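You operate a simulated robot arm through the tools that you are given. There is no shell and no other tool.

Carry out the task below with a simulated robot arm. There is one attempt and no reset: what you move stays moved.

Task
Seal the plate seam on the lying door, from mark to mark.
Fine: wipe the grime off first, run the bead with no gap, stand the gun back. What is to be rubbed or washed off counts as gone when no trace of it is left.

The check looks at the end state, three seconds after you hand in, the way a careful person would. Anything else that was tipped, shoved, dropped, spilled or broken makes it a failure. Lids that push on must go on centred and level and be pressed home; caps that screw on are set level and turned clockwise until they are tight.

Robot
A 6-joint arm with a two-finger gripper, fixed in place. Base frame: the origin is on the floor under the middle of its stand, x ahead of it, y to its left, z up; the work surface is at about z = 0.85. Readings come in m, rad, newtons and seconds.
It reaches about 1.572 m from its shoulder. Its first joint turns from -2.897 to 2.897 rad. Payload 2.45 kg.
Tool frame: the origin (TCP) lies between the finger pads and is the grasp point; the fingertips stand 0.02 m ahead of it; z points along the fingers, y is the line along which they close. The gripper opens to 0.14 m; its body begins 0.168 m behind the TCP.
Orientation is told as [roll, pitch, yaw] about the base's x, y, z axes, in that order, counted from this pose: with the fingers straight down and closing along the base's y, the tool's x points along the base's -x, its y along +y and its z along -z.

Tools
- The arm moves only by the tool jog_arm. Its argument "rows" is a list of rows, each an object (a shift or turn left out is 0, a gripper value left out holds the last) with "dp": the shift along the tool's x, y, z in m, a list of three; "rot": the turn, a rotation vector about the tool's x, y, z in rad, a list of three; "gripper": the finger opening in m, from 0 to 0.14. In form: [{"dp": [dx, dy, dz], "rot": [ax, ay, az], "gripper": gripper}, ...]. A call has 1 to 20 rows; each row shifts and turns the commanded pose from where the row before left it, along the tool's axes as they then stand. Rows are played at 5 a second. More than 0.05 m and 0.15 rad between two rows, or a gripper value outside its range, and nothing of the call is played. A pose out of reach is approached as far as the arm can. The call stops where the force on the tool passes 40 N (or 10 N more than at its start, if that is more) or the arm is blocked; 0.2 s more then pass. Each finger travels about 0.045 m/s and halts on what it meets, pressing with about 34 N; the grip force reading is that of the motor and also rises with nothing between the fingers. The clock runs only during rows and for 0.2 s after the last one: add rows that do not move to give the fingers time. It gives the time, the measured TCP pose, the force on the tool (base axes), the opening and the grip force at its end, in the units of the frame above (readings bear some noise), with the torque about the TCP (base axes, N m) and any sound that the robot's microphone picked up.
- Cameras (640 x 400 px; columns grow to the right, rows downward): "scene" is fixed at [0.3993, -0.6493, 1.4647]; the picture's right is [0.76, -0.65, 0.00], its down [-0.33, -0.40, -0.86] and it looks along [0.55, 0.65, -0.52] (base axes); focal length 321 px, centre (320, 200). "wrist" rides on the gripper at [0.078, 0.011, -0.209] in the tool frame; the picture's right is [-0.14, 0.99, 0.00], its down [-0.92, -0.13, -0.37] and it looks along [-0.36, -0.05, 0.93] (tool axes); focal length 280 px, centre (320, 200). There is no depth. A picture from a camera that has moved, and an enlarged one, comes with that camera's place and axes in the base frame and with its lens.
- snapshot(camera): a new picture of that camera. The clock stands still meanwhile.
- zoom(camera, box): a new picture of the part [left, top, right, bottom] of that camera's present view, enlarged. The clock stands still meanwhile.
- sign_off(): hands the job in; it is judged then, once.

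Nothing tells you positions but the pictures and the camera data. Unless the task says otherwise, let go and move clear before handing in.

The tools are called as name(argument=value, ...) on one line, values as JSON. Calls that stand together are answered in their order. jog_arm: Moves the arm, as the interface text tells. Its arguments: {"type":"object","properties":{"rows":{"type":"array","items":{"type":"object","properties":{"dp":{"type":"array","items":{"type":"number"}},"rot":{"type":"array","items":{"type":"number"}},"gripper":{"type":"number"}}}}},"required":["rows"]} The other tools are called the same way: snapshot (camera) takes a picture; zoom (camera, box) takes an enlarged picture of a part of a camera's view; sign_off () hands the job in.

At the start:

```text
time_s: 0.0
tcp_pos: [0.7768, -0.1369, 1.239]
tool_rot: [0.0, -0.001, -0.001]
force: [0.1, 0.6, 0.0]
wrist_torque: [-0.01, 0.01, 0.01]
finger_gap: 0.1405
grasp_force: 0.0
```

scene: 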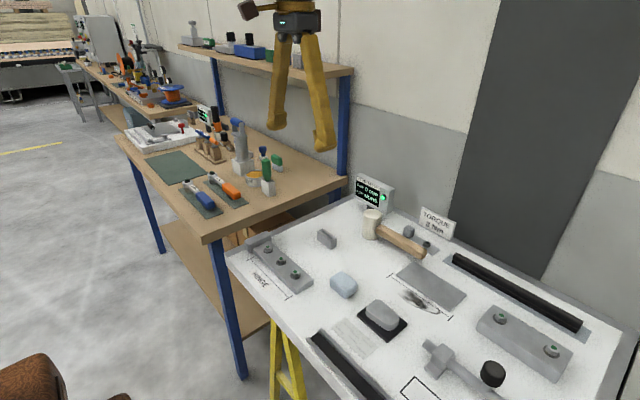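
wrist: 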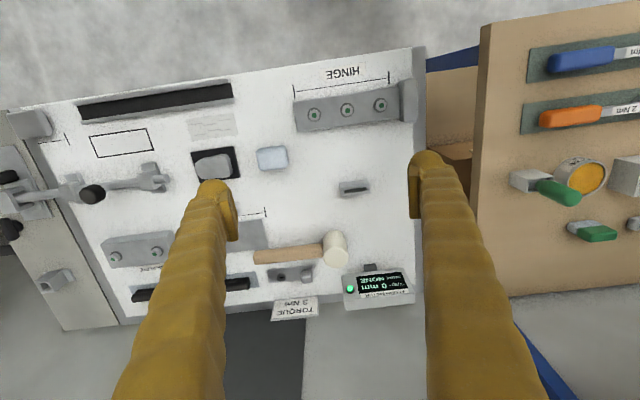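

I see a lying white door on a bench with a hinge, a plate with grime near its seam, a sponge/cloth-like pieces, and a tool bench on the left. I'll look closer before moving anything.

zoom(camera="scene", box=[230, 170, 470, 320])

zoom(camera="scene", box=[300, 250, 640, 400])

zoom(camera="scene", box=[110, 80, 350, 230])

zoom(camera="wrist", box=[0, 60, 320, 340])

zoom(camera="wrist", box=[160, 60, 440, 320])

zoom(camera="scene", box=[0, 0, 240, 150])

```text
2.67 times, centred on (350, 245) of scene
camera zoom: at [0.3993, -0.6493, 1.4647], right [0.76, -0.65, 0.0], down [-0.33, -0.4, -0.86], along [0.55, 0.65, -0.52], focal length 856 px, centre (240, 80)
```

zoom: 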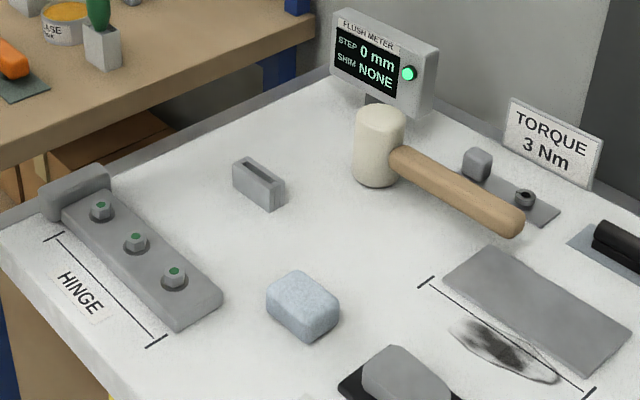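

```text
1.88 times, centred on (470, 325) of scene
camera zoom: at [0.3993, -0.6493, 1.4647], right [0.76, -0.65, 0.0], down [-0.33, -0.4, -0.86], along [0.55, 0.65, -0.52], focal length 604 px, centre (38, -35)
```

zoom: 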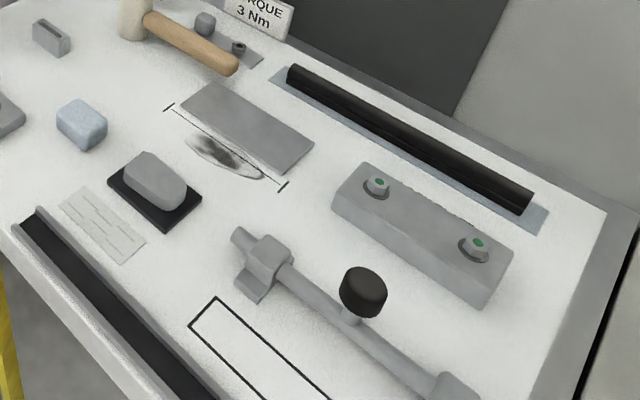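

```text
2.67 times, centred on (230, 155) of scene
camera zoom: at [0.3993, -0.6493, 1.4647], right [0.76, -0.65, 0.0], down [-0.33, -0.4, -0.86], along [0.55, 0.65, -0.52], focal length 856 px, centre (560, 320)
```

zoom: 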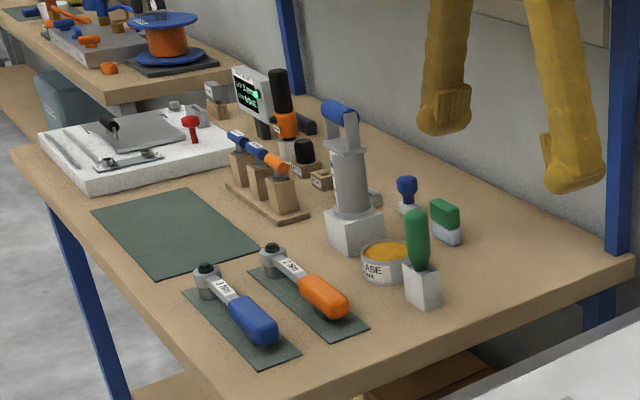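

```text
1.43 times, centred on (160, 200) of wrist
camera zoom: at [0.6989, -0.1274, 1.4482], right [0.14, 0.99, 0.0], down [0.92, -0.13, 0.37], along [0.36, -0.05, -0.93], focal length 401 px, centre (549, 200)
```

zoom: 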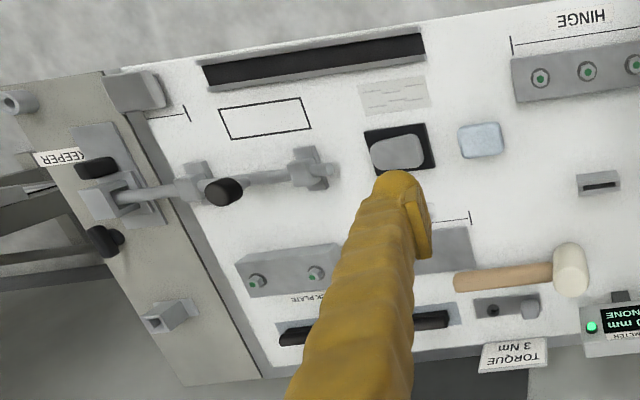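

```text
1.54 times, centred on (300, 190) of wrist
camera zoom: at [0.6989, -0.1274, 1.4482], right [0.14, 0.99, 0.0], down [0.92, -0.13, 0.37], along [0.36, -0.05, -0.93], focal length 431 px, centre (351, 215)
```

zoom: 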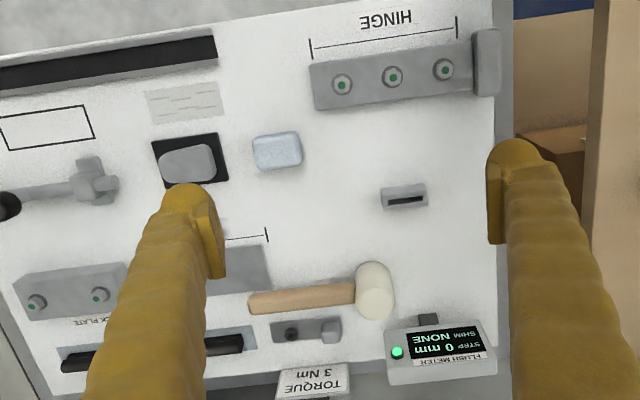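

```text
2.67 times, centred on (120, 75) of scene
camera zoom: at [0.3993, -0.6493, 1.4647], right [0.76, -0.65, 0.0], down [-0.33, -0.4, -0.86], along [0.55, 0.65, -0.52], focal length 856 px, centre (853, 533)
```

zoom: 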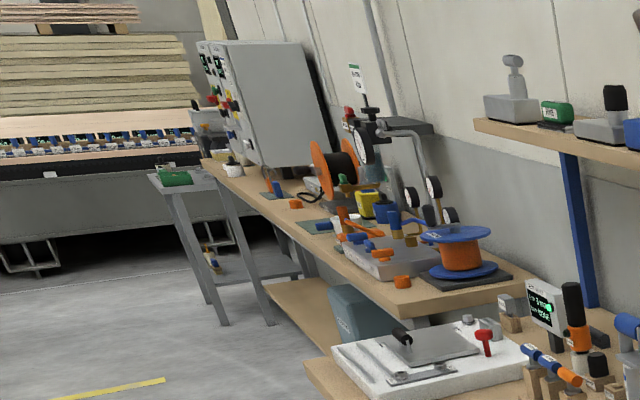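

The plate seam with its dimension line and grime lies around x≈0.92, y from -0.31 to -0.48 on the door; the gun seems to be the grey/blue tool standing in a white holder on the left bench. I'll hover over the seam for a closer look first.

jog_arm(rows=[{"dp": [-0.016, -0.042, 0.015]}, {"dp": [-0.016, -0.042, 0.015]}, {"dp": [-0.016, -0.042, 0.015]}, {"dp": [-0.016, -0.042, 0.015]}, {"dp": [-0.016, -0.042, 0.015]}, {"dp": [-0.016, -0.042, 0.015]}, {}])

snapshot(camera="wrist")

snapshot(camera="scene")

```text
time_s: 1.6
tcp_pos: [0.8708, -0.395, 1.1492]
tool_rot: [0.0, 0.001, 0.0]
force: [0.1, -0.2, 0.5]
wrist_torque: [-0.02, 0.01, 0.01]
finger_gap: 0.1399
grasp_force: 0.1
```

```text
taken
camera wrist: at [0.7927, -0.3834, 1.358], right [0.14, 0.99, 0.0], down [0.92, -0.13, 0.37], along [0.37, -0.05, -0.93], focal length 280 px, centre (320, 200)
```

wrist: 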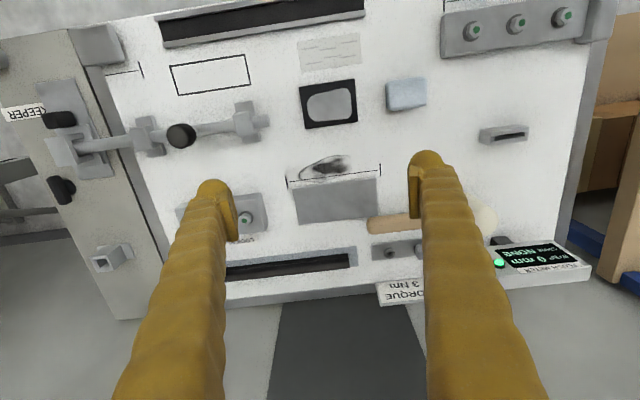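

```text
taken
```

scene: 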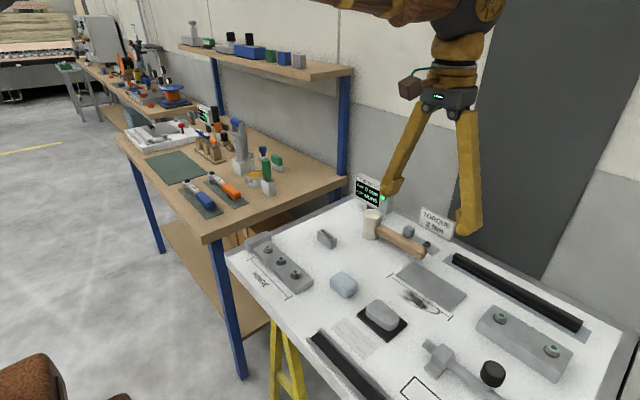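

zoom(camera="wrist", box=[260, 140, 420, 240])

zoom(camera="wrist", box=[280, 60, 440, 160])

zoom(camera="scene", box=[200, 100, 300, 200])

```text
4.00 times, centred on (340, 190) of wrist
camera zoom: at [0.7927, -0.3834, 1.358], right [0.14, 0.99, 0.0], down [0.92, -0.13, 0.37], along [0.37, -0.05, -0.93], focal length 1122 px, centre (240, 240)
```

zoom: 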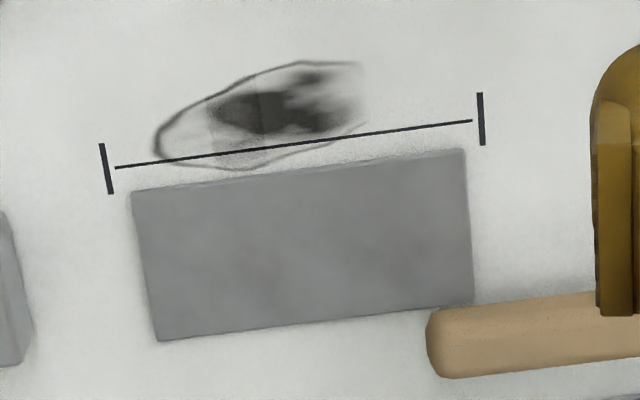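

```text
4.00 times, centred on (360, 110) of wrist
camera zoom: at [0.7927, -0.3834, 1.358], right [0.14, 0.99, 0.0], down [0.92, -0.13, 0.37], along [0.37, -0.05, -0.93], focal length 1122 px, centre (160, 560)
```

zoom: 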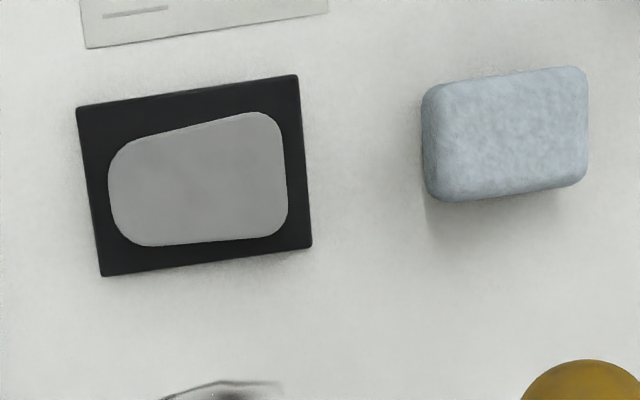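

```text
4.00 times, centred on (250, 150) of scene
camera zoom: at [0.3993, -0.6493, 1.4647], right [0.76, -0.65, 0.0], down [-0.33, -0.4, -0.86], along [0.55, 0.65, -0.52], focal length 1284 px, centre (600, 400)
```

zoom: 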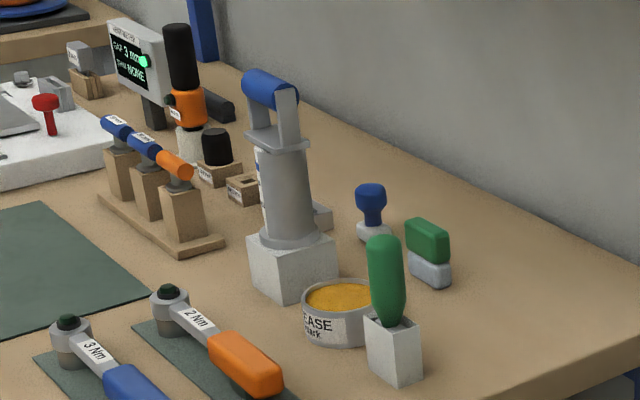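

Sponge-like light-blue block is at about x≈0.8 on the door, the gun candidate is at about (0.95, 0.52) on the left bench. I'll move over the left bench to read labels and see the gun better.

jog_arm(rows=[{"dp": [0.01, 0.02, -0.04]}, {"dp": [0.01, 0.03, -0.035]}, {"dp": [0.005, 0.048, 0]}, {"dp": [0.005, 0.048, 0]}, {"dp": [0.005, 0.048, 0]}, {"dp": [0.005, 0.048, 0]}, {"dp": [0.005, 0.048, 0]}, {"dp": [0.005, 0.048, 0]}, {"dp": [0.005, 0.048, 0]}, {"dp": [0.005, 0.048, 0]}, {"dp": [0.005, 0.048, 0]}, {"dp": [0.005, 0.048, 0]}, {"dp": [0.005, 0.048, 0]}, {"dp": [0.005, 0.048, 0]}, {"dp": [0.005, 0.048, 0]}, {"dp": [0.005, 0.048, 0]}, {"dp": [0.005, 0.048, 0]}, {"dp": [0.005, 0.048, 0]}, {}])

snapshot(camera="wrist")

snapshot(camera="scene")

```text
time_s: 5.6
tcp_pos: [0.7707, 0.4303, 1.2268]
tool_rot: [0.001, 0.0, 0.0]
force: [0.0, 0.4, -0.8]
wrist_torque: [0.01, 0.01, 0.01]
finger_gap: 0.1399
grasp_force: 0.0
```

```text
taken
camera wrist: at [0.6924, 0.4407, 1.434], right [0.14, 0.99, 0.0], down [0.92, -0.13, 0.37], along [0.37, -0.05, -0.93], focal length 280 px, centre (320, 200)
```

wrist: 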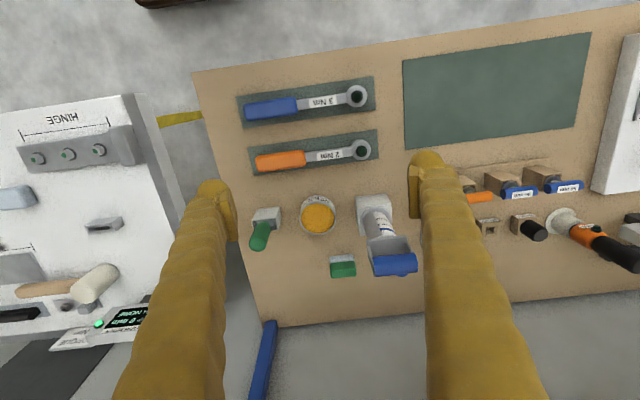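

```text
taken
```

scene: 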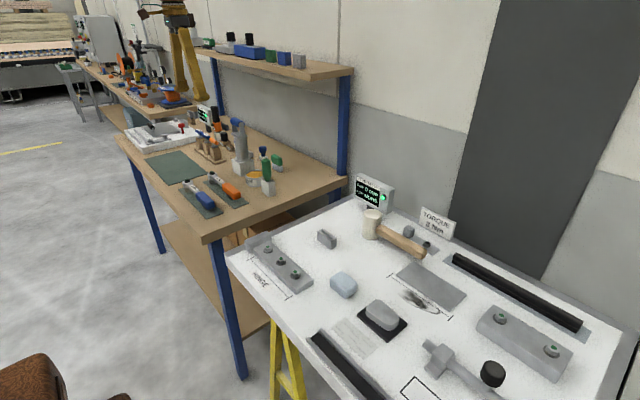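

zoom(camera="wrist", box=[230, 170, 430, 295])

zoom(camera="wrist", box=[450, 150, 640, 290])

zoom(camera="scene", box=[200, 105, 290, 205])

zoom(camera="scene", box=[170, 15, 360, 110])

```text
3.20 times, centred on (330, 232) of wrist
camera zoom: at [0.6924, 0.4407, 1.434], right [0.14, 0.99, 0.0], down [0.92, -0.13, 0.37], along [0.37, -0.05, -0.93], focal length 897 px, centre (288, 96)
```

zoom: 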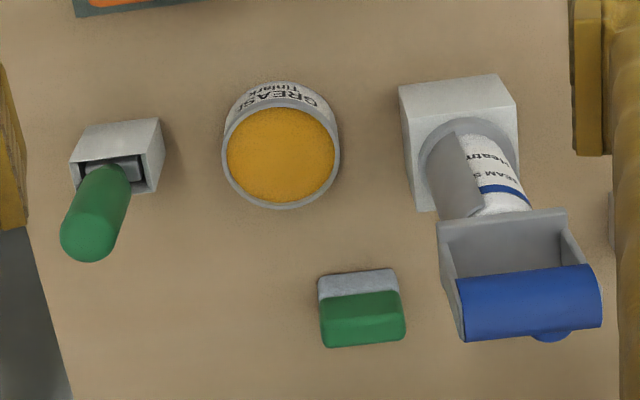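

```text
2.86 times, centred on (545, 220) of wrist
camera zoom: at [0.6924, 0.4407, 1.434], right [0.14, 0.99, 0.0], down [0.92, -0.13, 0.37], along [0.37, -0.05, -0.93], focal length 801 px, centre (-323, 143)
```

zoom: 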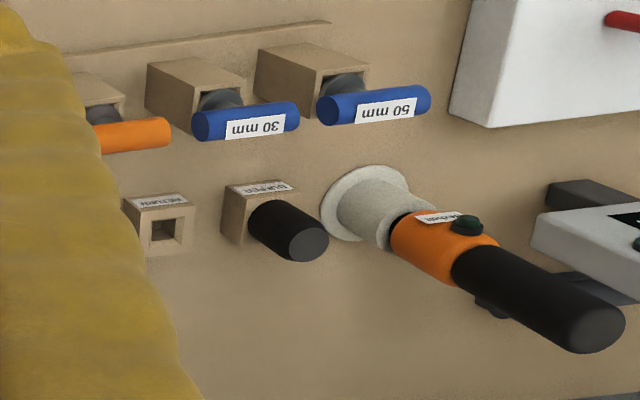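

```text
4.00 times, centred on (245, 155) of scene
camera zoom: at [0.3993, -0.6493, 1.4647], right [0.76, -0.65, 0.0], down [-0.33, -0.4, -0.86], along [0.55, 0.65, -0.52], focal length 1284 px, centre (620, 380)
```

zoom: 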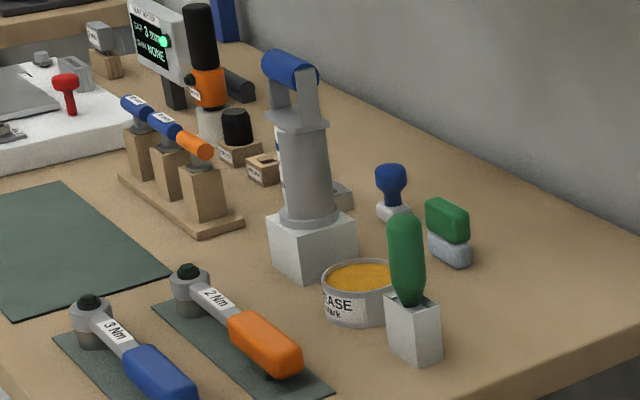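

```text
3.37 times, centred on (265, 62) of scene
camera zoom: at [0.3993, -0.6493, 1.4647], right [0.76, -0.65, 0.0], down [-0.33, -0.4, -0.86], along [0.55, 0.65, -0.52], focal length 1082 px, centre (505, 663)
```

zoom: 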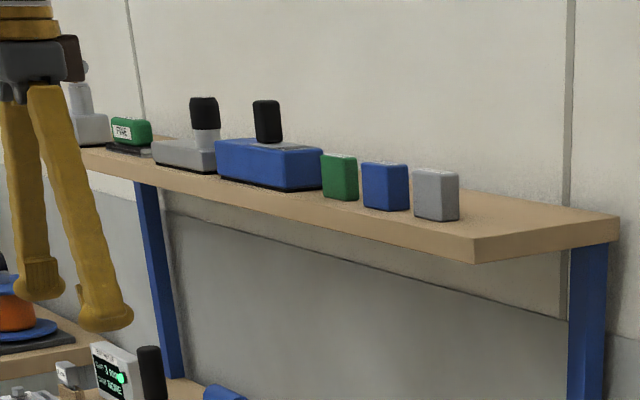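

The gun is the grey cartridge frame with "SEAM S…" label and blue grip bar, standing in a white holder. I'll tilt the wrist to look at it from the side to learn how it is built.

jog_arm(rows=[{"dp": [0.017, 0.023, 0.033]}, {"dp": [0.017, 0.023, 0.033]}, {"dp": [0.017, 0.023, 0.033]}, {"rot": [0, -0.15, 0]}, {"rot": [0, -0.15, 0]}, {"rot": [0, -0.15, 0]}, {"rot": [0, -0.15, 0]}, {"rot": [0, -0.15, 0]}, {}])

snapshot(camera="wrist")

snapshot(camera="scene")

```text
time_s: 7.6
tcp_pos: [0.7224, 0.4968, 1.126]
tool_rot: [0.0, -0.752, 0.0]
force: [1.1, -0.3, -0.4]
wrist_torque: [0.02, -0.06, -0.03]
finger_gap: 0.14
grasp_force: 0.1
```

```text
taken
camera wrist: at [0.5223, 0.5077, 1.2241], right [0.1, 0.99, 0.09], down [0.42, -0.13, 0.9], along [0.9, -0.05, -0.43], focal length 280 px, centre (320, 200)
```

wrist: 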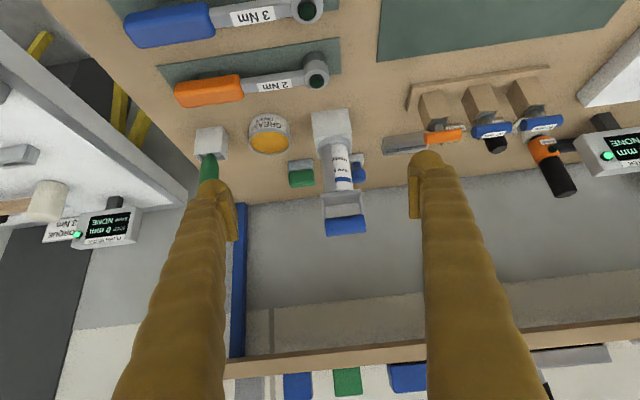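

```text
taken
```

scene: 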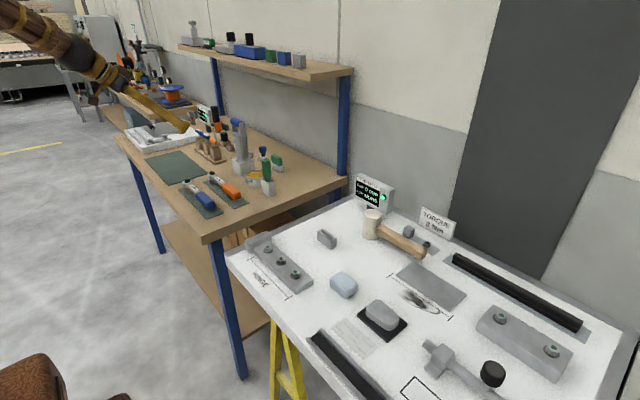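

zoom(camera="wrist", box=[280, 90, 400, 250])

zoom(camera="wrist", box=[180, 100, 300, 200])

```text
2.50 times, centred on (340, 170) of wrist
camera zoom: at [0.5223, 0.5077, 1.2241], right [0.1, 0.99, 0.09], down [0.42, -0.13, 0.9], along [0.9, -0.05, -0.43], focal length 701 px, centre (270, 275)
```

zoom: 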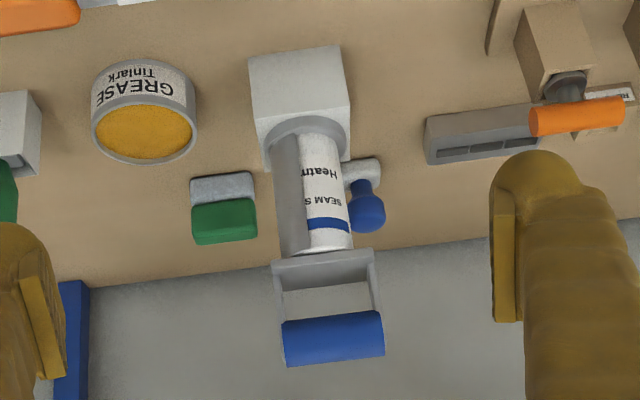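

```text
4.00 times, centred on (240, 150) of wrist
camera zoom: at [0.5223, 0.5077, 1.2241], right [0.1, 0.99, 0.09], down [0.42, -0.13, 0.9], along [0.9, -0.05, -0.43], focal length 1122 px, centre (640, 400)
```

zoom: 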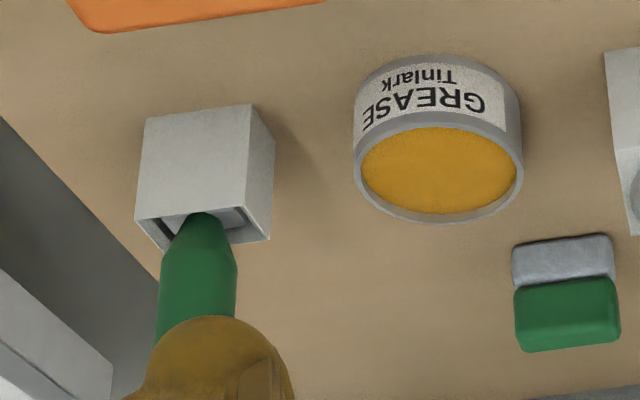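

The gun stands upright at about (0.955, 0.52), its blue grip bar lies along y at z≈1.07. Now I'll go look at the light-blue and grey blocks on the door from the side.

jog_arm(rows=[{"dp": [0, -0.048, 0]}, {"dp": [0, -0.048, 0]}, {"dp": [0, -0.048, 0]}, {"dp": [0, -0.048, 0]}, {"dp": [0, -0.048, 0]}, {"dp": [0, -0.048, 0]}, {"dp": [0, -0.048, 0]}, {"dp": [0, -0.048, 0]}, {"dp": [0, -0.048, 0]}, {"dp": [0, -0.048, 0]}, {"dp": [0, -0.048, 0]}, {"dp": [0, -0.048, 0]}, {"dp": [0, -0.048, 0]}, {"dp": [0, -0.048, 0]}, {"dp": [0, -0.048, 0]}, {"dp": [0, -0.048, 0]}, {"dp": [0, -0.048, 0]}, {}])

snapshot(camera="wrist")

zoom(camera="wrist", box=[240, 100, 440, 225])

```text
time_s: 11.4
tcp_pos: [0.7187, -0.3178, 1.1251]
tool_rot: [0.001, -0.751, 0.002]
force: [-0.3, -0.4, 0.6]
wrist_torque: [-0.03, -0.01, 0.0]
finger_gap: 0.1401
grasp_force: 0.0
```

```text
taken
camera wrist: at [0.5185, -0.3064, 1.2248], right [0.1, 0.99, 0.09], down [0.42, -0.13, 0.9], along [0.9, -0.05, -0.43], focal length 280 px, centre (320, 200)
```

wrist: 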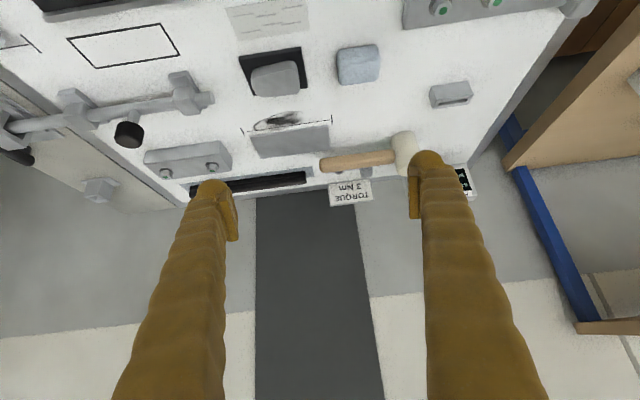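

```text
3.20 times, centred on (340, 162) of wrist
camera zoom: at [0.5185, -0.3064, 1.2248], right [0.1, 0.99, 0.09], down [0.42, -0.13, 0.9], along [0.9, -0.05, -0.43], focal length 897 px, centre (256, 320)
```

zoom: 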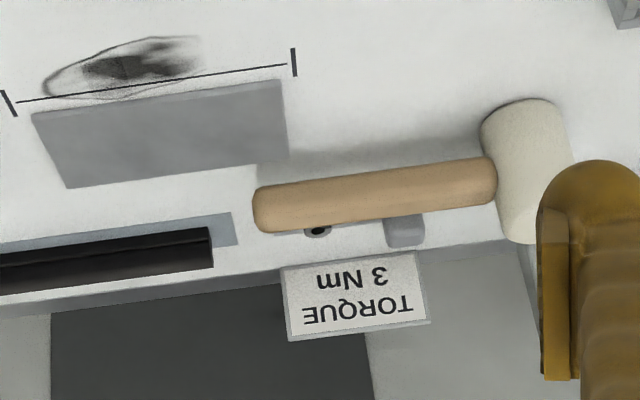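

zoom(camera="wrist", box=[220, 0, 420, 150])

zoom(camera="scene", box=[320, 255, 470, 355])

```text
2.67 times, centred on (320, 75) of wrist
camera zoom: at [0.5185, -0.3064, 1.2248], right [0.1, 0.99, 0.09], down [0.42, -0.13, 0.9], along [0.9, -0.05, -0.43], focal length 748 px, centre (320, 533)
```

zoom: 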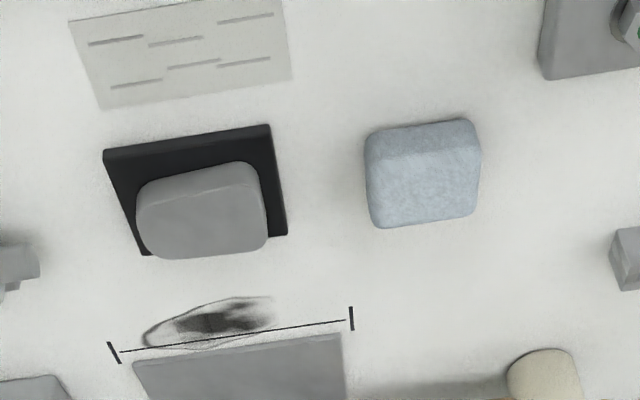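

```text
4.00 times, centred on (395, 305) of scene
camera zoom: at [0.3993, -0.6493, 1.4647], right [0.76, -0.65, 0.0], down [-0.33, -0.4, -0.86], along [0.55, 0.65, -0.52], focal length 1284 px, centre (20, -220)
```

zoom: 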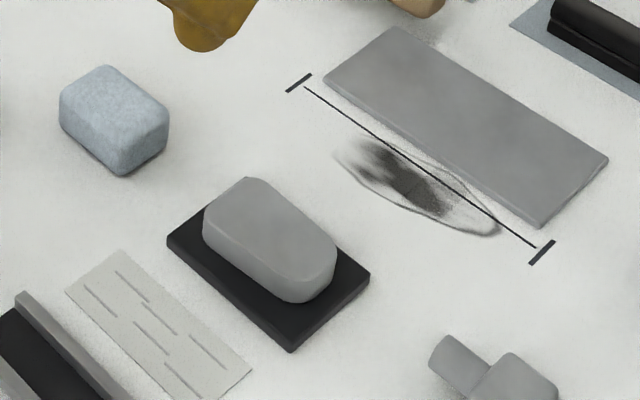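

The light-blue textured block at about (0.82,-0.25) looks like the wiping cloth; the grey one on the black base looks like a stone. I'll go vertical again and take a close look at the seam and grime.

jog_arm(rows=[{"rot": [0, 0.15, 0]}, {"rot": [0, 0.15, 0]}, {"rot": [0, 0.15, 0]}, {"rot": [0, 0.15, 0]}, {"rot": [0, 0.15, 0]}, {"dp": [-0.03, -0.02, 0.03]}, {"dp": [-0.03, -0.02, 0.03]}, {"dp": [-0.03, -0.02, 0.03]}, {"dp": [-0.03, -0.02, 0.03]}, {}])

snapshot(camera="wrist")

zoom(camera="wrist", box=[230, 120, 420, 240])

```text
time_s: 13.6
tcp_pos: [0.8409, -0.4, 1.0067]
tool_rot: [0.001, 0.0, 0.0]
force: [0.3, -0.1, 0.6]
wrist_torque: [0.0, 0.01, -0.03]
finger_gap: 0.1398
grasp_force: 0.0
```

```text
taken
camera wrist: at [0.7629, -0.3888, 1.2145], right [0.14, 0.99, 0.0], down [0.92, -0.13, 0.37], along [0.37, -0.05, -0.93], focal length 280 px, centre (320, 200)
```

wrist: 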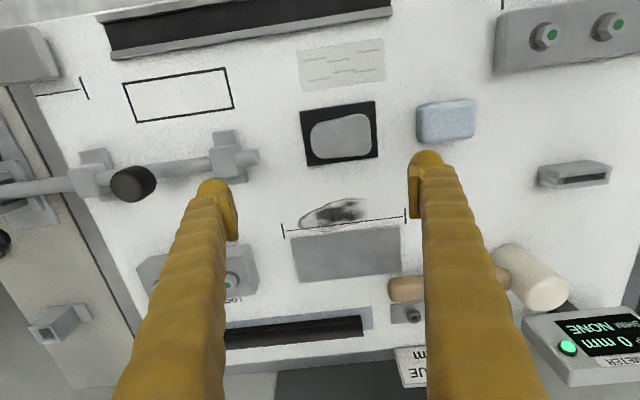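

```text
3.33 times, centred on (325, 180) of wrist
camera zoom: at [0.7629, -0.3888, 1.2145], right [0.14, 0.99, 0.0], down [0.92, -0.13, 0.37], along [0.37, -0.05, -0.93], focal length 935 px, centre (303, 267)
```

zoom: 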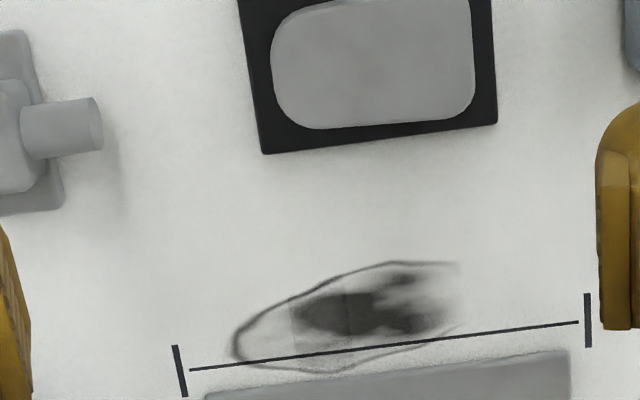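

jog_arm(rows=[{"dp": [-0.005, 0, 0.035]}, {"dp": [-0.005, 0, 0.025]}, {}])

zoom(camera="wrist", box=[250, 170, 410, 270])

zoom(camera="wrist", box=[280, 60, 480, 185])

zoom(camera="scene", box=[370, 250, 490, 340])

```text
time_s: 14.4
tcp_pos: [0.852, -0.4008, 0.9475]
tool_rot: [0.0, 0.002, 0.001]
force: [0.6, -0.1, 0.4]
wrist_torque: [0.01, -0.05, -0.01]
finger_gap: 0.14
grasp_force: 0.0
```

```text
4.00 times, centred on (330, 220) of wrist
camera zoom: at [0.774, -0.3902, 1.1555], right [0.14, 0.99, 0.0], down [0.92, -0.13, 0.37], along [0.37, -0.05, -0.93], focal length 1122 px, centre (280, 120)
```

zoom: 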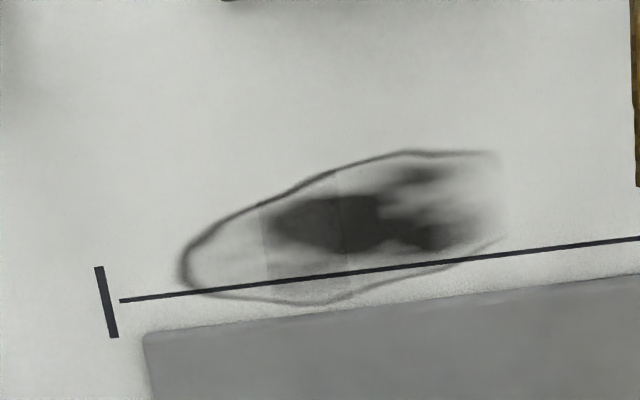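

```text
3.20 times, centred on (380, 122) of wrist
camera zoom: at [0.774, -0.3902, 1.1555], right [0.14, 0.99, 0.0], down [0.92, -0.13, 0.37], along [0.37, -0.05, -0.93], focal length 897 px, centre (128, 448)
```

zoom: 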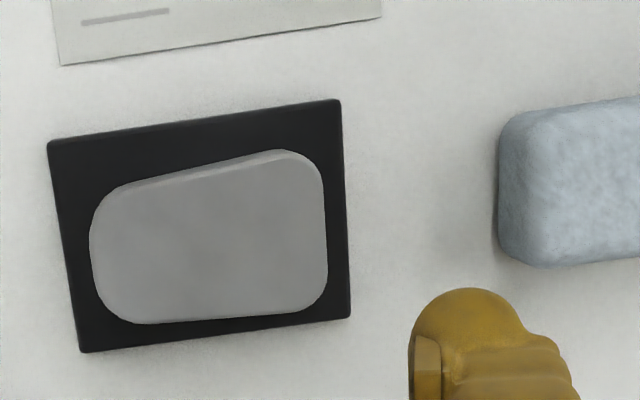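

```text
4.44 times, centred on (430, 295) of scene
camera zoom: at [0.3993, -0.6493, 1.4647], right [0.76, -0.65, 0.0], down [-0.33, -0.4, -0.86], along [0.55, 0.65, -0.52], focal length 1427 px, centre (-169, -222)
```

zoom: 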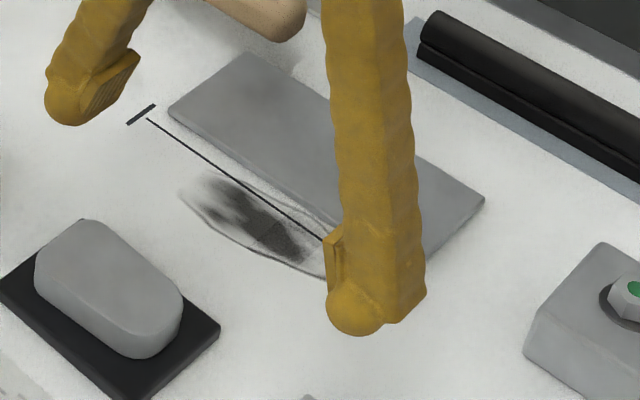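

The door surface works out at z≈0.85, the guide line at x≈0.948 from y≈-0.470 to -0.292, the plate's near edge at x≈0.960, the grime at x 0.905–0.957, y -0.45 to -0.34. I'll compare with the hinge markings and re-view the light-blue block before gripping it.

jog_arm(rows=[{"dp": [0.01, 0.01, -0.04]}, {"dp": [0.02, 0.02, -0.04]}, {"dp": [0.03, 0.03, 0]}, {"dp": [0.03, 0.03, 0]}, {"dp": [0.03, 0.03, 0]}, {"dp": [0.02, 0.03, 0]}, {"dp": [0.02, 0.03, 0]}, {}])

snapshot(camera="wrist")

zoom(camera="wrist", box=[380, 60, 580, 185])

zoom(camera="wrist", box=[220, 160, 420, 285])

```text
time_s: 16.2
tcp_pos: [0.6915, -0.2184, 1.0268]
tool_rot: [0.001, -0.001, 0.0]
force: [-0.1, 0.8, -0.2]
wrist_torque: [0.03, 0.0, -0.01]
finger_gap: 0.1399
grasp_force: 0.0
```

```text
taken
camera wrist: at [0.6133, -0.2073, 1.2341], right [0.14, 0.99, 0.0], down [0.92, -0.13, 0.37], along [0.37, -0.05, -0.93], focal length 280 px, centre (320, 200)
```

wrist: 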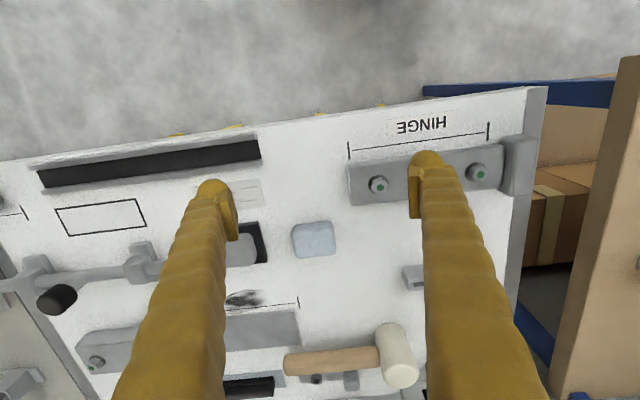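

```text
3.20 times, centred on (480, 122) of wrist
camera zoom: at [0.6133, -0.2073, 1.2341], right [0.14, 0.99, 0.0], down [0.92, -0.13, 0.37], along [0.37, -0.05, -0.93], focal length 897 px, centre (-192, 448)
```

zoom: 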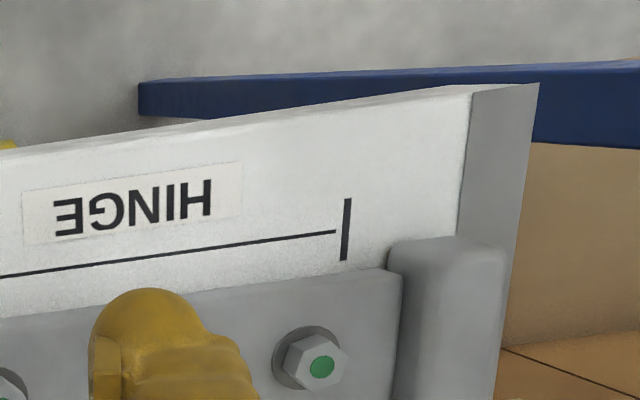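

```text
3.20 times, centred on (320, 222) of wrist
camera zoom: at [0.6133, -0.2073, 1.2341], right [0.14, 0.99, 0.0], down [0.92, -0.13, 0.37], along [0.37, -0.05, -0.93], focal length 897 px, centre (320, 128)
```

zoom: 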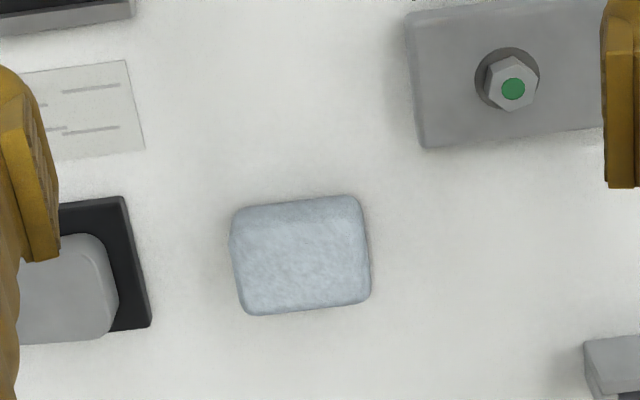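

The hinge carries the same style of line with end ticks, so the thin line between ticks marks a seam path. The cloth block is at about (0.820, -0.2445), 0.06 wide in y, ~0.03 tall; I'm going above it with the fingers narrowed.

jog_arm(rows=[{"dp": [-0.043, -0.0087, 0], "gripper": 0.1}, {"dp": [-0.043, -0.0087, 0]}, {"dp": [-0.0425, -0.0087, 0]}, {"dp": [0, 0, 0.03]}, {"dp": [0, 0, 0.03]}, {"dp": [0, 0, 0.03]}, {}])

snapshot(camera="wrist")

zoom(camera="scene", box=[290, 210, 450, 310])

```text
time_s: 17.8
tcp_pos: [0.8227, -0.2455, 0.9333]
tool_rot: [0.0, 0.0, 0.0]
force: [-0.2, -0.3, 1.4]
wrist_torque: [-0.03, 0.0, 0.03]
finger_gap: 0.0997
grasp_force: 0.1
```

```text
taken
camera wrist: at [0.743, -0.2341, 1.1428], right [0.14, 0.99, 0.0], down [0.92, -0.13, 0.37], along [0.36, -0.05, -0.93], focal length 280 px, centre (320, 200)
```

wrist: 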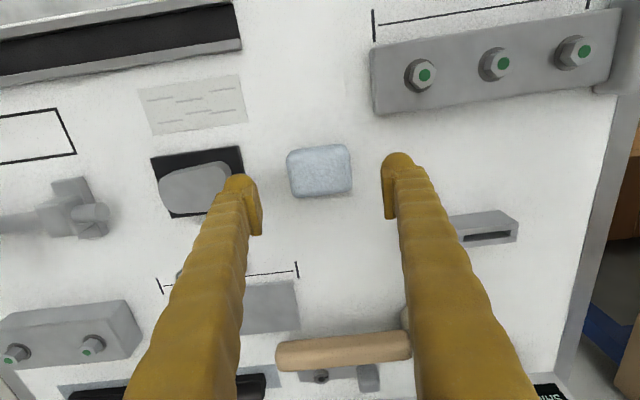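

```text
4.00 times, centred on (370, 260) of scene
camera zoom: at [0.3993, -0.6493, 1.4647], right [0.76, -0.65, 0.0], down [-0.33, -0.4, -0.86], along [0.55, 0.65, -0.52], focal length 1284 px, centre (120, -40)
```

zoom: 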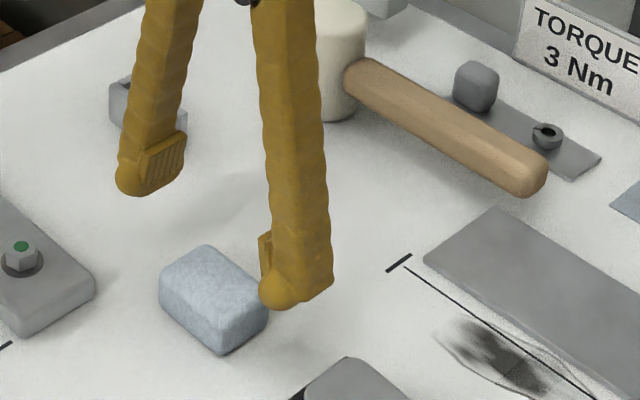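

jog_arm(rows=[{"dp": [0, 0, 0.03]}, {"dp": [0, 0, 0.027]}, {}, {"gripper": 0.05}, {}, {}, {}, {}])

zoom(camera="scene", box=[290, 210, 450, 310])

snapshot(camera="wrist")

```text
time_s: 19.6
tcp_pos: [0.8203, -0.2451, 0.8757]
tool_rot: [0.0, 0.001, -0.001]
force: [0.2, -1.1, -0.4]
wrist_torque: [0.01, 0.01, 0.02]
finger_gap: 0.0606
grasp_force: 34.2
```

```text
4.00 times, centred on (370, 260) of scene
camera zoom: at [0.3993, -0.6493, 1.4647], right [0.76, -0.65, 0.0], down [-0.33, -0.4, -0.86], along [0.55, 0.65, -0.52], focal length 1284 px, centre (120, -40)
```

zoom: 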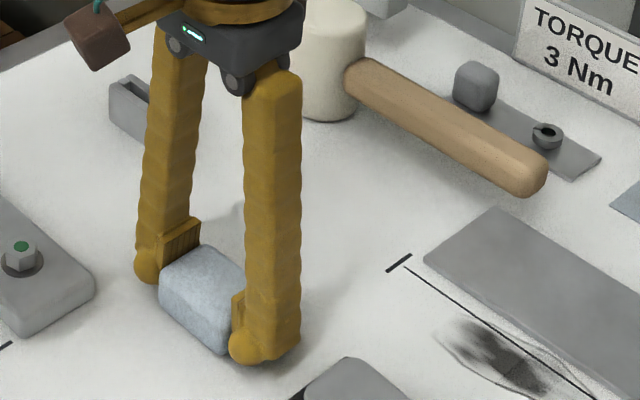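

```text
taken
camera wrist: at [0.7421, -0.234, 1.0852], right [0.14, 0.99, 0.0], down [0.92, -0.13, 0.37], along [0.36, -0.05, -0.93], focal length 280 px, centre (320, 200)
```

wrist: 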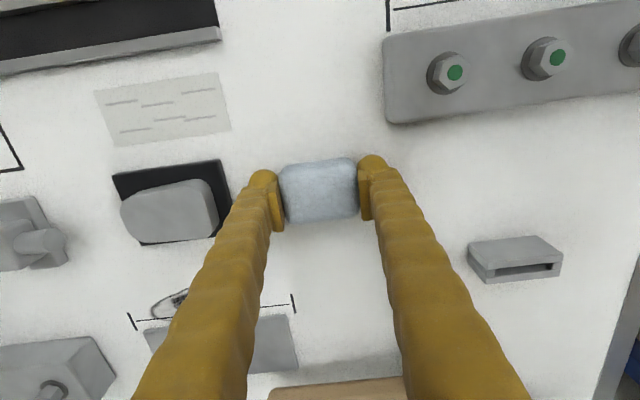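

The cloth is gripped (0.0606 m, 34 N). I'll lift it, carry it to the near end of the grime and set it down gently.

jog_arm(rows=[{"dp": [0, 0, -0.045]}, {"dp": [-0.037, -0.03, 0]}, {"dp": [-0.037, -0.03, 0]}, {"dp": [-0.04, -0.03, 0]}, {"dp": [0, 0, 0.02]}, {"dp": [0, 0, 0.02]}, {}])

zoom(camera="scene", box=[330, 230, 490, 330])

snapshot(camera="wrist")

```text
time_s: 21.2
tcp_pos: [0.9333, -0.3344, 0.8825]
tool_rot: [-0.001, -0.002, 0.001]
force: [-0.1, 0.0, -0.2]
wrist_torque: [0.04, 0.0, -0.01]
finger_gap: 0.0606
grasp_force: 34.0
```

```text
4.00 times, centred on (410, 280) of scene
camera zoom: at [0.3993, -0.6493, 1.4647], right [0.76, -0.65, 0.0], down [-0.33, -0.4, -0.86], along [0.55, 0.65, -0.52], focal length 1284 px, centre (-40, -120)
```

zoom: 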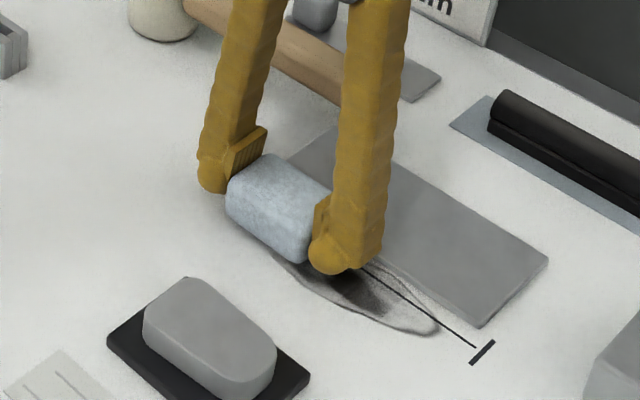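

```text
taken
camera wrist: at [0.8549, -0.3246, 1.0908], right [0.14, 0.99, 0.0], down [0.92, -0.13, 0.37], along [0.36, -0.05, -0.93], focal length 280 px, centre (320, 200)
```

wrist: 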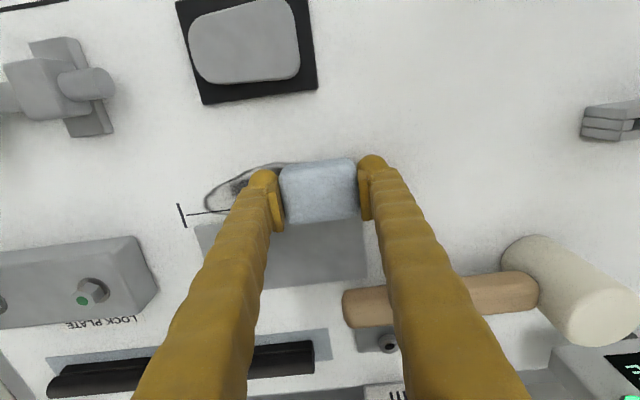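

jog_arm(rows=[{"dp": [-0.002, 0, 0.006]}, {"dp": [0, 0, 0.003]}, {}])

```text
time_s: 22.0
tcp_pos: [0.936, -0.3348, 0.8759]
tool_rot: [0.0, -0.002, 0.0]
force: [-11.2, 6.7, 37.2]
wrist_torque: [0.18, 0.38, -0.01]
finger_gap: 0.0607
grasp_force: 33.9
```

jog_arm(rows=[{"dp": [0.001, 0, -0.0018]}, {}])

```text
time_s: 22.6
tcp_pos: [0.9361, -0.3349, 0.8771]
tool_rot: [-0.001, 0.001, -0.001]
force: [10.1, -0.7, 18.6]
wrist_torque: [-0.02, -0.18, 0.01]
finger_gap: 0.0607
grasp_force: 33.9
```

jog_arm(rows=[{"dp": [0, -0.012, 0]}, {"dp": [0, -0.012, 0]}, {"dp": [0, -0.012, 0]}, {"dp": [0, -0.012, 0]}, {"dp": [0, -0.012, 0]}, {"dp": [0, -0.012, 0]}, {"dp": [0, -0.012, 0]}, {"dp": [0, -0.012, 0]}, {"dp": [0, -0.012, 0]}, {"dp": [0, -0.012, 0]}, {}])

snapshot(camera="wrist")

zoom(camera="scene", box=[350, 240, 510, 340])

```text
time_s: 25.0
tcp_pos: [0.9352, -0.4551, 0.8769]
tool_rot: [0.0, 0.001, 0.0]
force: [0.5, 14.2, 36.5]
wrist_torque: [0.24, 0.05, -0.06]
finger_gap: 0.0607
grasp_force: 34.5
```

```text
taken
camera wrist: at [0.8569, -0.4443, 1.0844], right [0.14, 0.99, 0.0], down [0.92, -0.13, 0.37], along [0.37, -0.05, -0.93], focal length 280 px, centre (320, 200)
```

wrist: 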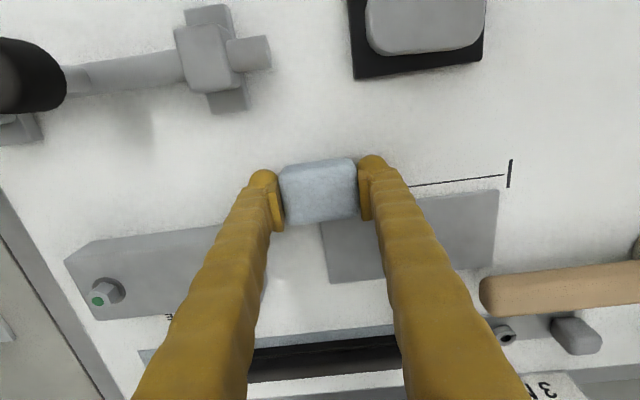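

```text
4.00 times, centred on (430, 290) of scene
camera zoom: at [0.3993, -0.6493, 1.4647], right [0.76, -0.65, 0.0], down [-0.33, -0.4, -0.86], along [0.55, 0.65, -0.52], focal length 1284 px, centre (-120, -160)
```

zoom: 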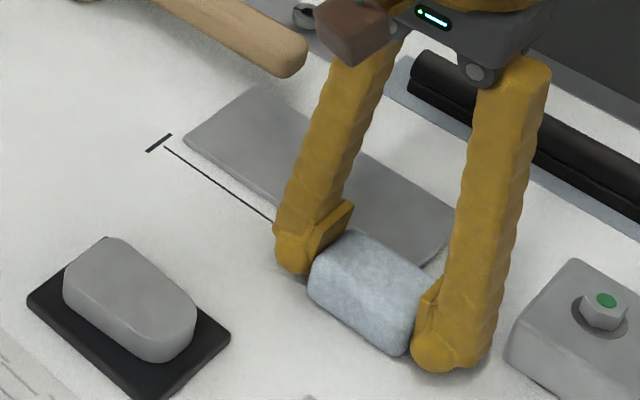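

The first pass took the grime off visibly. I'll ease the pressure a little and make a return pass closer to the arm (x≈0.917).

jog_arm(rows=[{"dp": [0.005, 0, -0.0015]}, {"dp": [0.007, 0, 0]}, {"dp": [0.006, 0, 0]}, {"dp": [0, 0.012, 0]}, {"dp": [0, 0.012, 0]}, {"dp": [0, 0.012, 0]}, {"dp": [0, 0.012, 0]}, {"dp": [0, 0.012, 0]}, {"dp": [0, 0.012, 0]}, {"dp": [0, 0.012, 0]}, {"dp": [0, 0.012, 0]}, {"dp": [0, 0.012, 0]}, {"dp": [0, 0.012, 0]}, {"dp": [0, 0.012, 0]}, {}])

zoom(camera="scene", box=[350, 240, 510, 340])

snapshot(camera="wrist")

```text
time_s: 28.2
tcp_pos: [0.9171, -0.324, 0.8788]
tool_rot: [0.0, 0.0, 0.001]
force: [-0.1, 0.6, 0.4]
wrist_torque: [0.0, 0.0, 0.0]
finger_gap: 0.0604
grasp_force: 34.1
```

```text
4.00 times, centred on (430, 290) of scene
camera zoom: at [0.3993, -0.6493, 1.4647], right [0.76, -0.65, 0.0], down [-0.33, -0.4, -0.86], along [0.55, 0.65, -0.52], focal length 1284 px, centre (-120, -160)
```

zoom: 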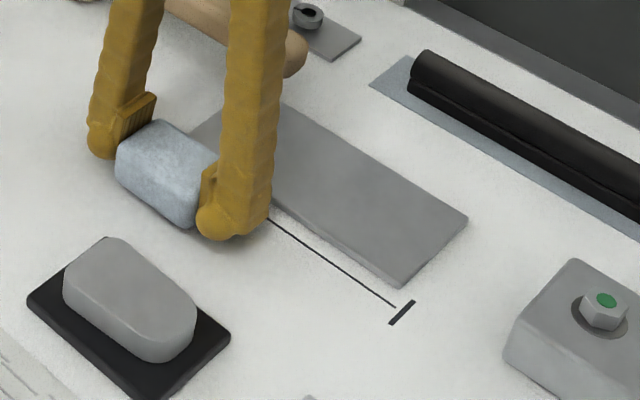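

```text
taken
camera wrist: at [0.8387, -0.3133, 1.0876], right [0.14, 0.99, 0.0], down [0.92, -0.13, 0.37], along [0.36, -0.05, -0.93], focal length 280 px, centre (320, 200)
```

wrist: 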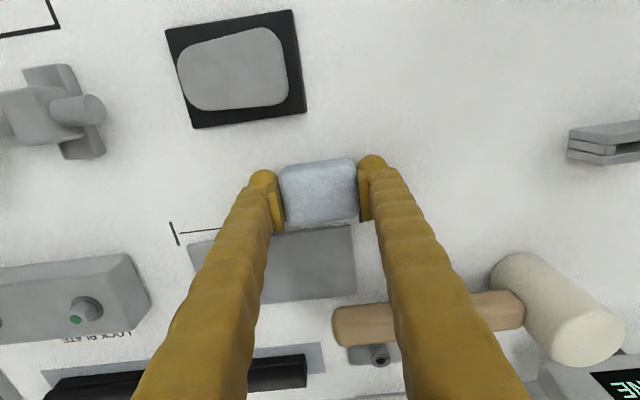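

zoom(camera="scene", box=[385, 270, 465, 325])

zoom(camera="wrist", box=[150, 150, 290, 260])

```text
7.27 times, centred on (425, 298) of scene
camera zoom: at [0.3993, -0.6493, 1.4647], right [0.76, -0.65, 0.0], down [-0.33, -0.4, -0.86], along [0.55, 0.65, -0.52], focal length 2336 px, centre (-444, -509)
```

zoom: 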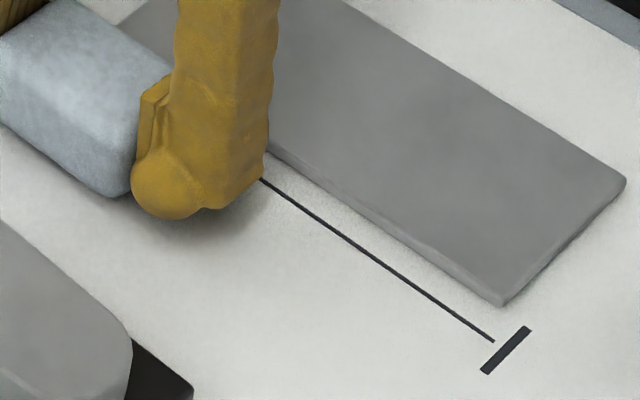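

```text
3.64 times, centred on (220, 205) of wrist
camera zoom: at [0.8387, -0.3133, 1.0876], right [0.14, 0.99, 0.0], down [0.92, -0.13, 0.37], along [0.36, -0.05, -0.93], focal length 1020 px, centre (684, 182)
```

zoom: 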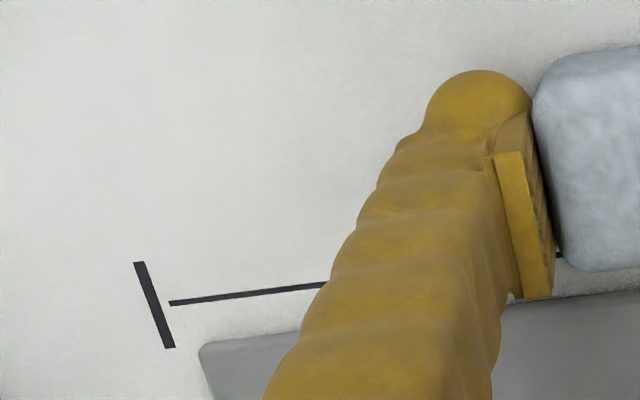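

The visible part of the seam is clean. I'll lift the cloth, put it back where it lay and check the whole area.

jog_arm(rows=[{"dp": [0, 0, -0.045]}, {"dp": [0.0323, 0.0265, 0]}, {"dp": [0.0323, 0.0265, 0]}, {"dp": [0.0323, 0.0265, 0]}, {}])

zoom(camera="scene", box=[365, 255, 475, 330])

snapshot(camera="wrist")

```text
time_s: 29.4
tcp_pos: [0.8213, -0.2435, 0.926]
tool_rot: [-0.001, -0.001, -0.001]
force: [-0.6, 0.8, -0.6]
wrist_torque: [0.0, 0.01, 0.02]
finger_gap: 0.0608
grasp_force: 34.4
```

```text
5.33 times, centred on (420, 292) of scene
camera zoom: at [0.3993, -0.6493, 1.4647], right [0.76, -0.65, 0.0], down [-0.33, -0.4, -0.86], along [0.55, 0.65, -0.52], focal length 1713 px, centre (-213, -293)
```

zoom: 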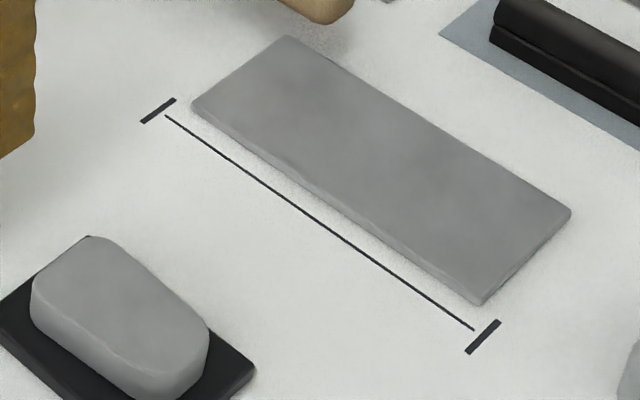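

```text
taken
camera wrist: at [0.7423, -0.2332, 1.1338], right [0.14, 0.99, 0.0], down [0.92, -0.13, 0.37], along [0.37, -0.05, -0.93], focal length 280 px, centre (320, 200)
```

wrist: 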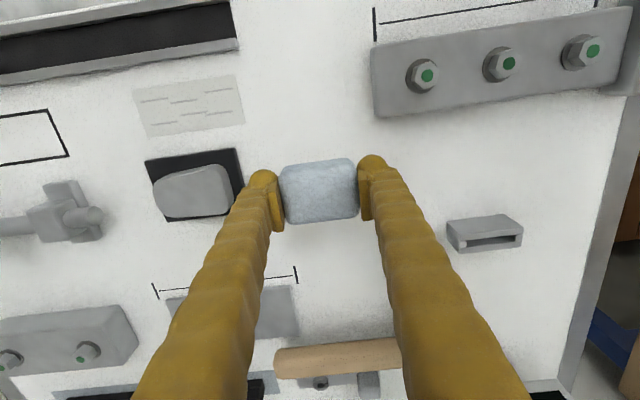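

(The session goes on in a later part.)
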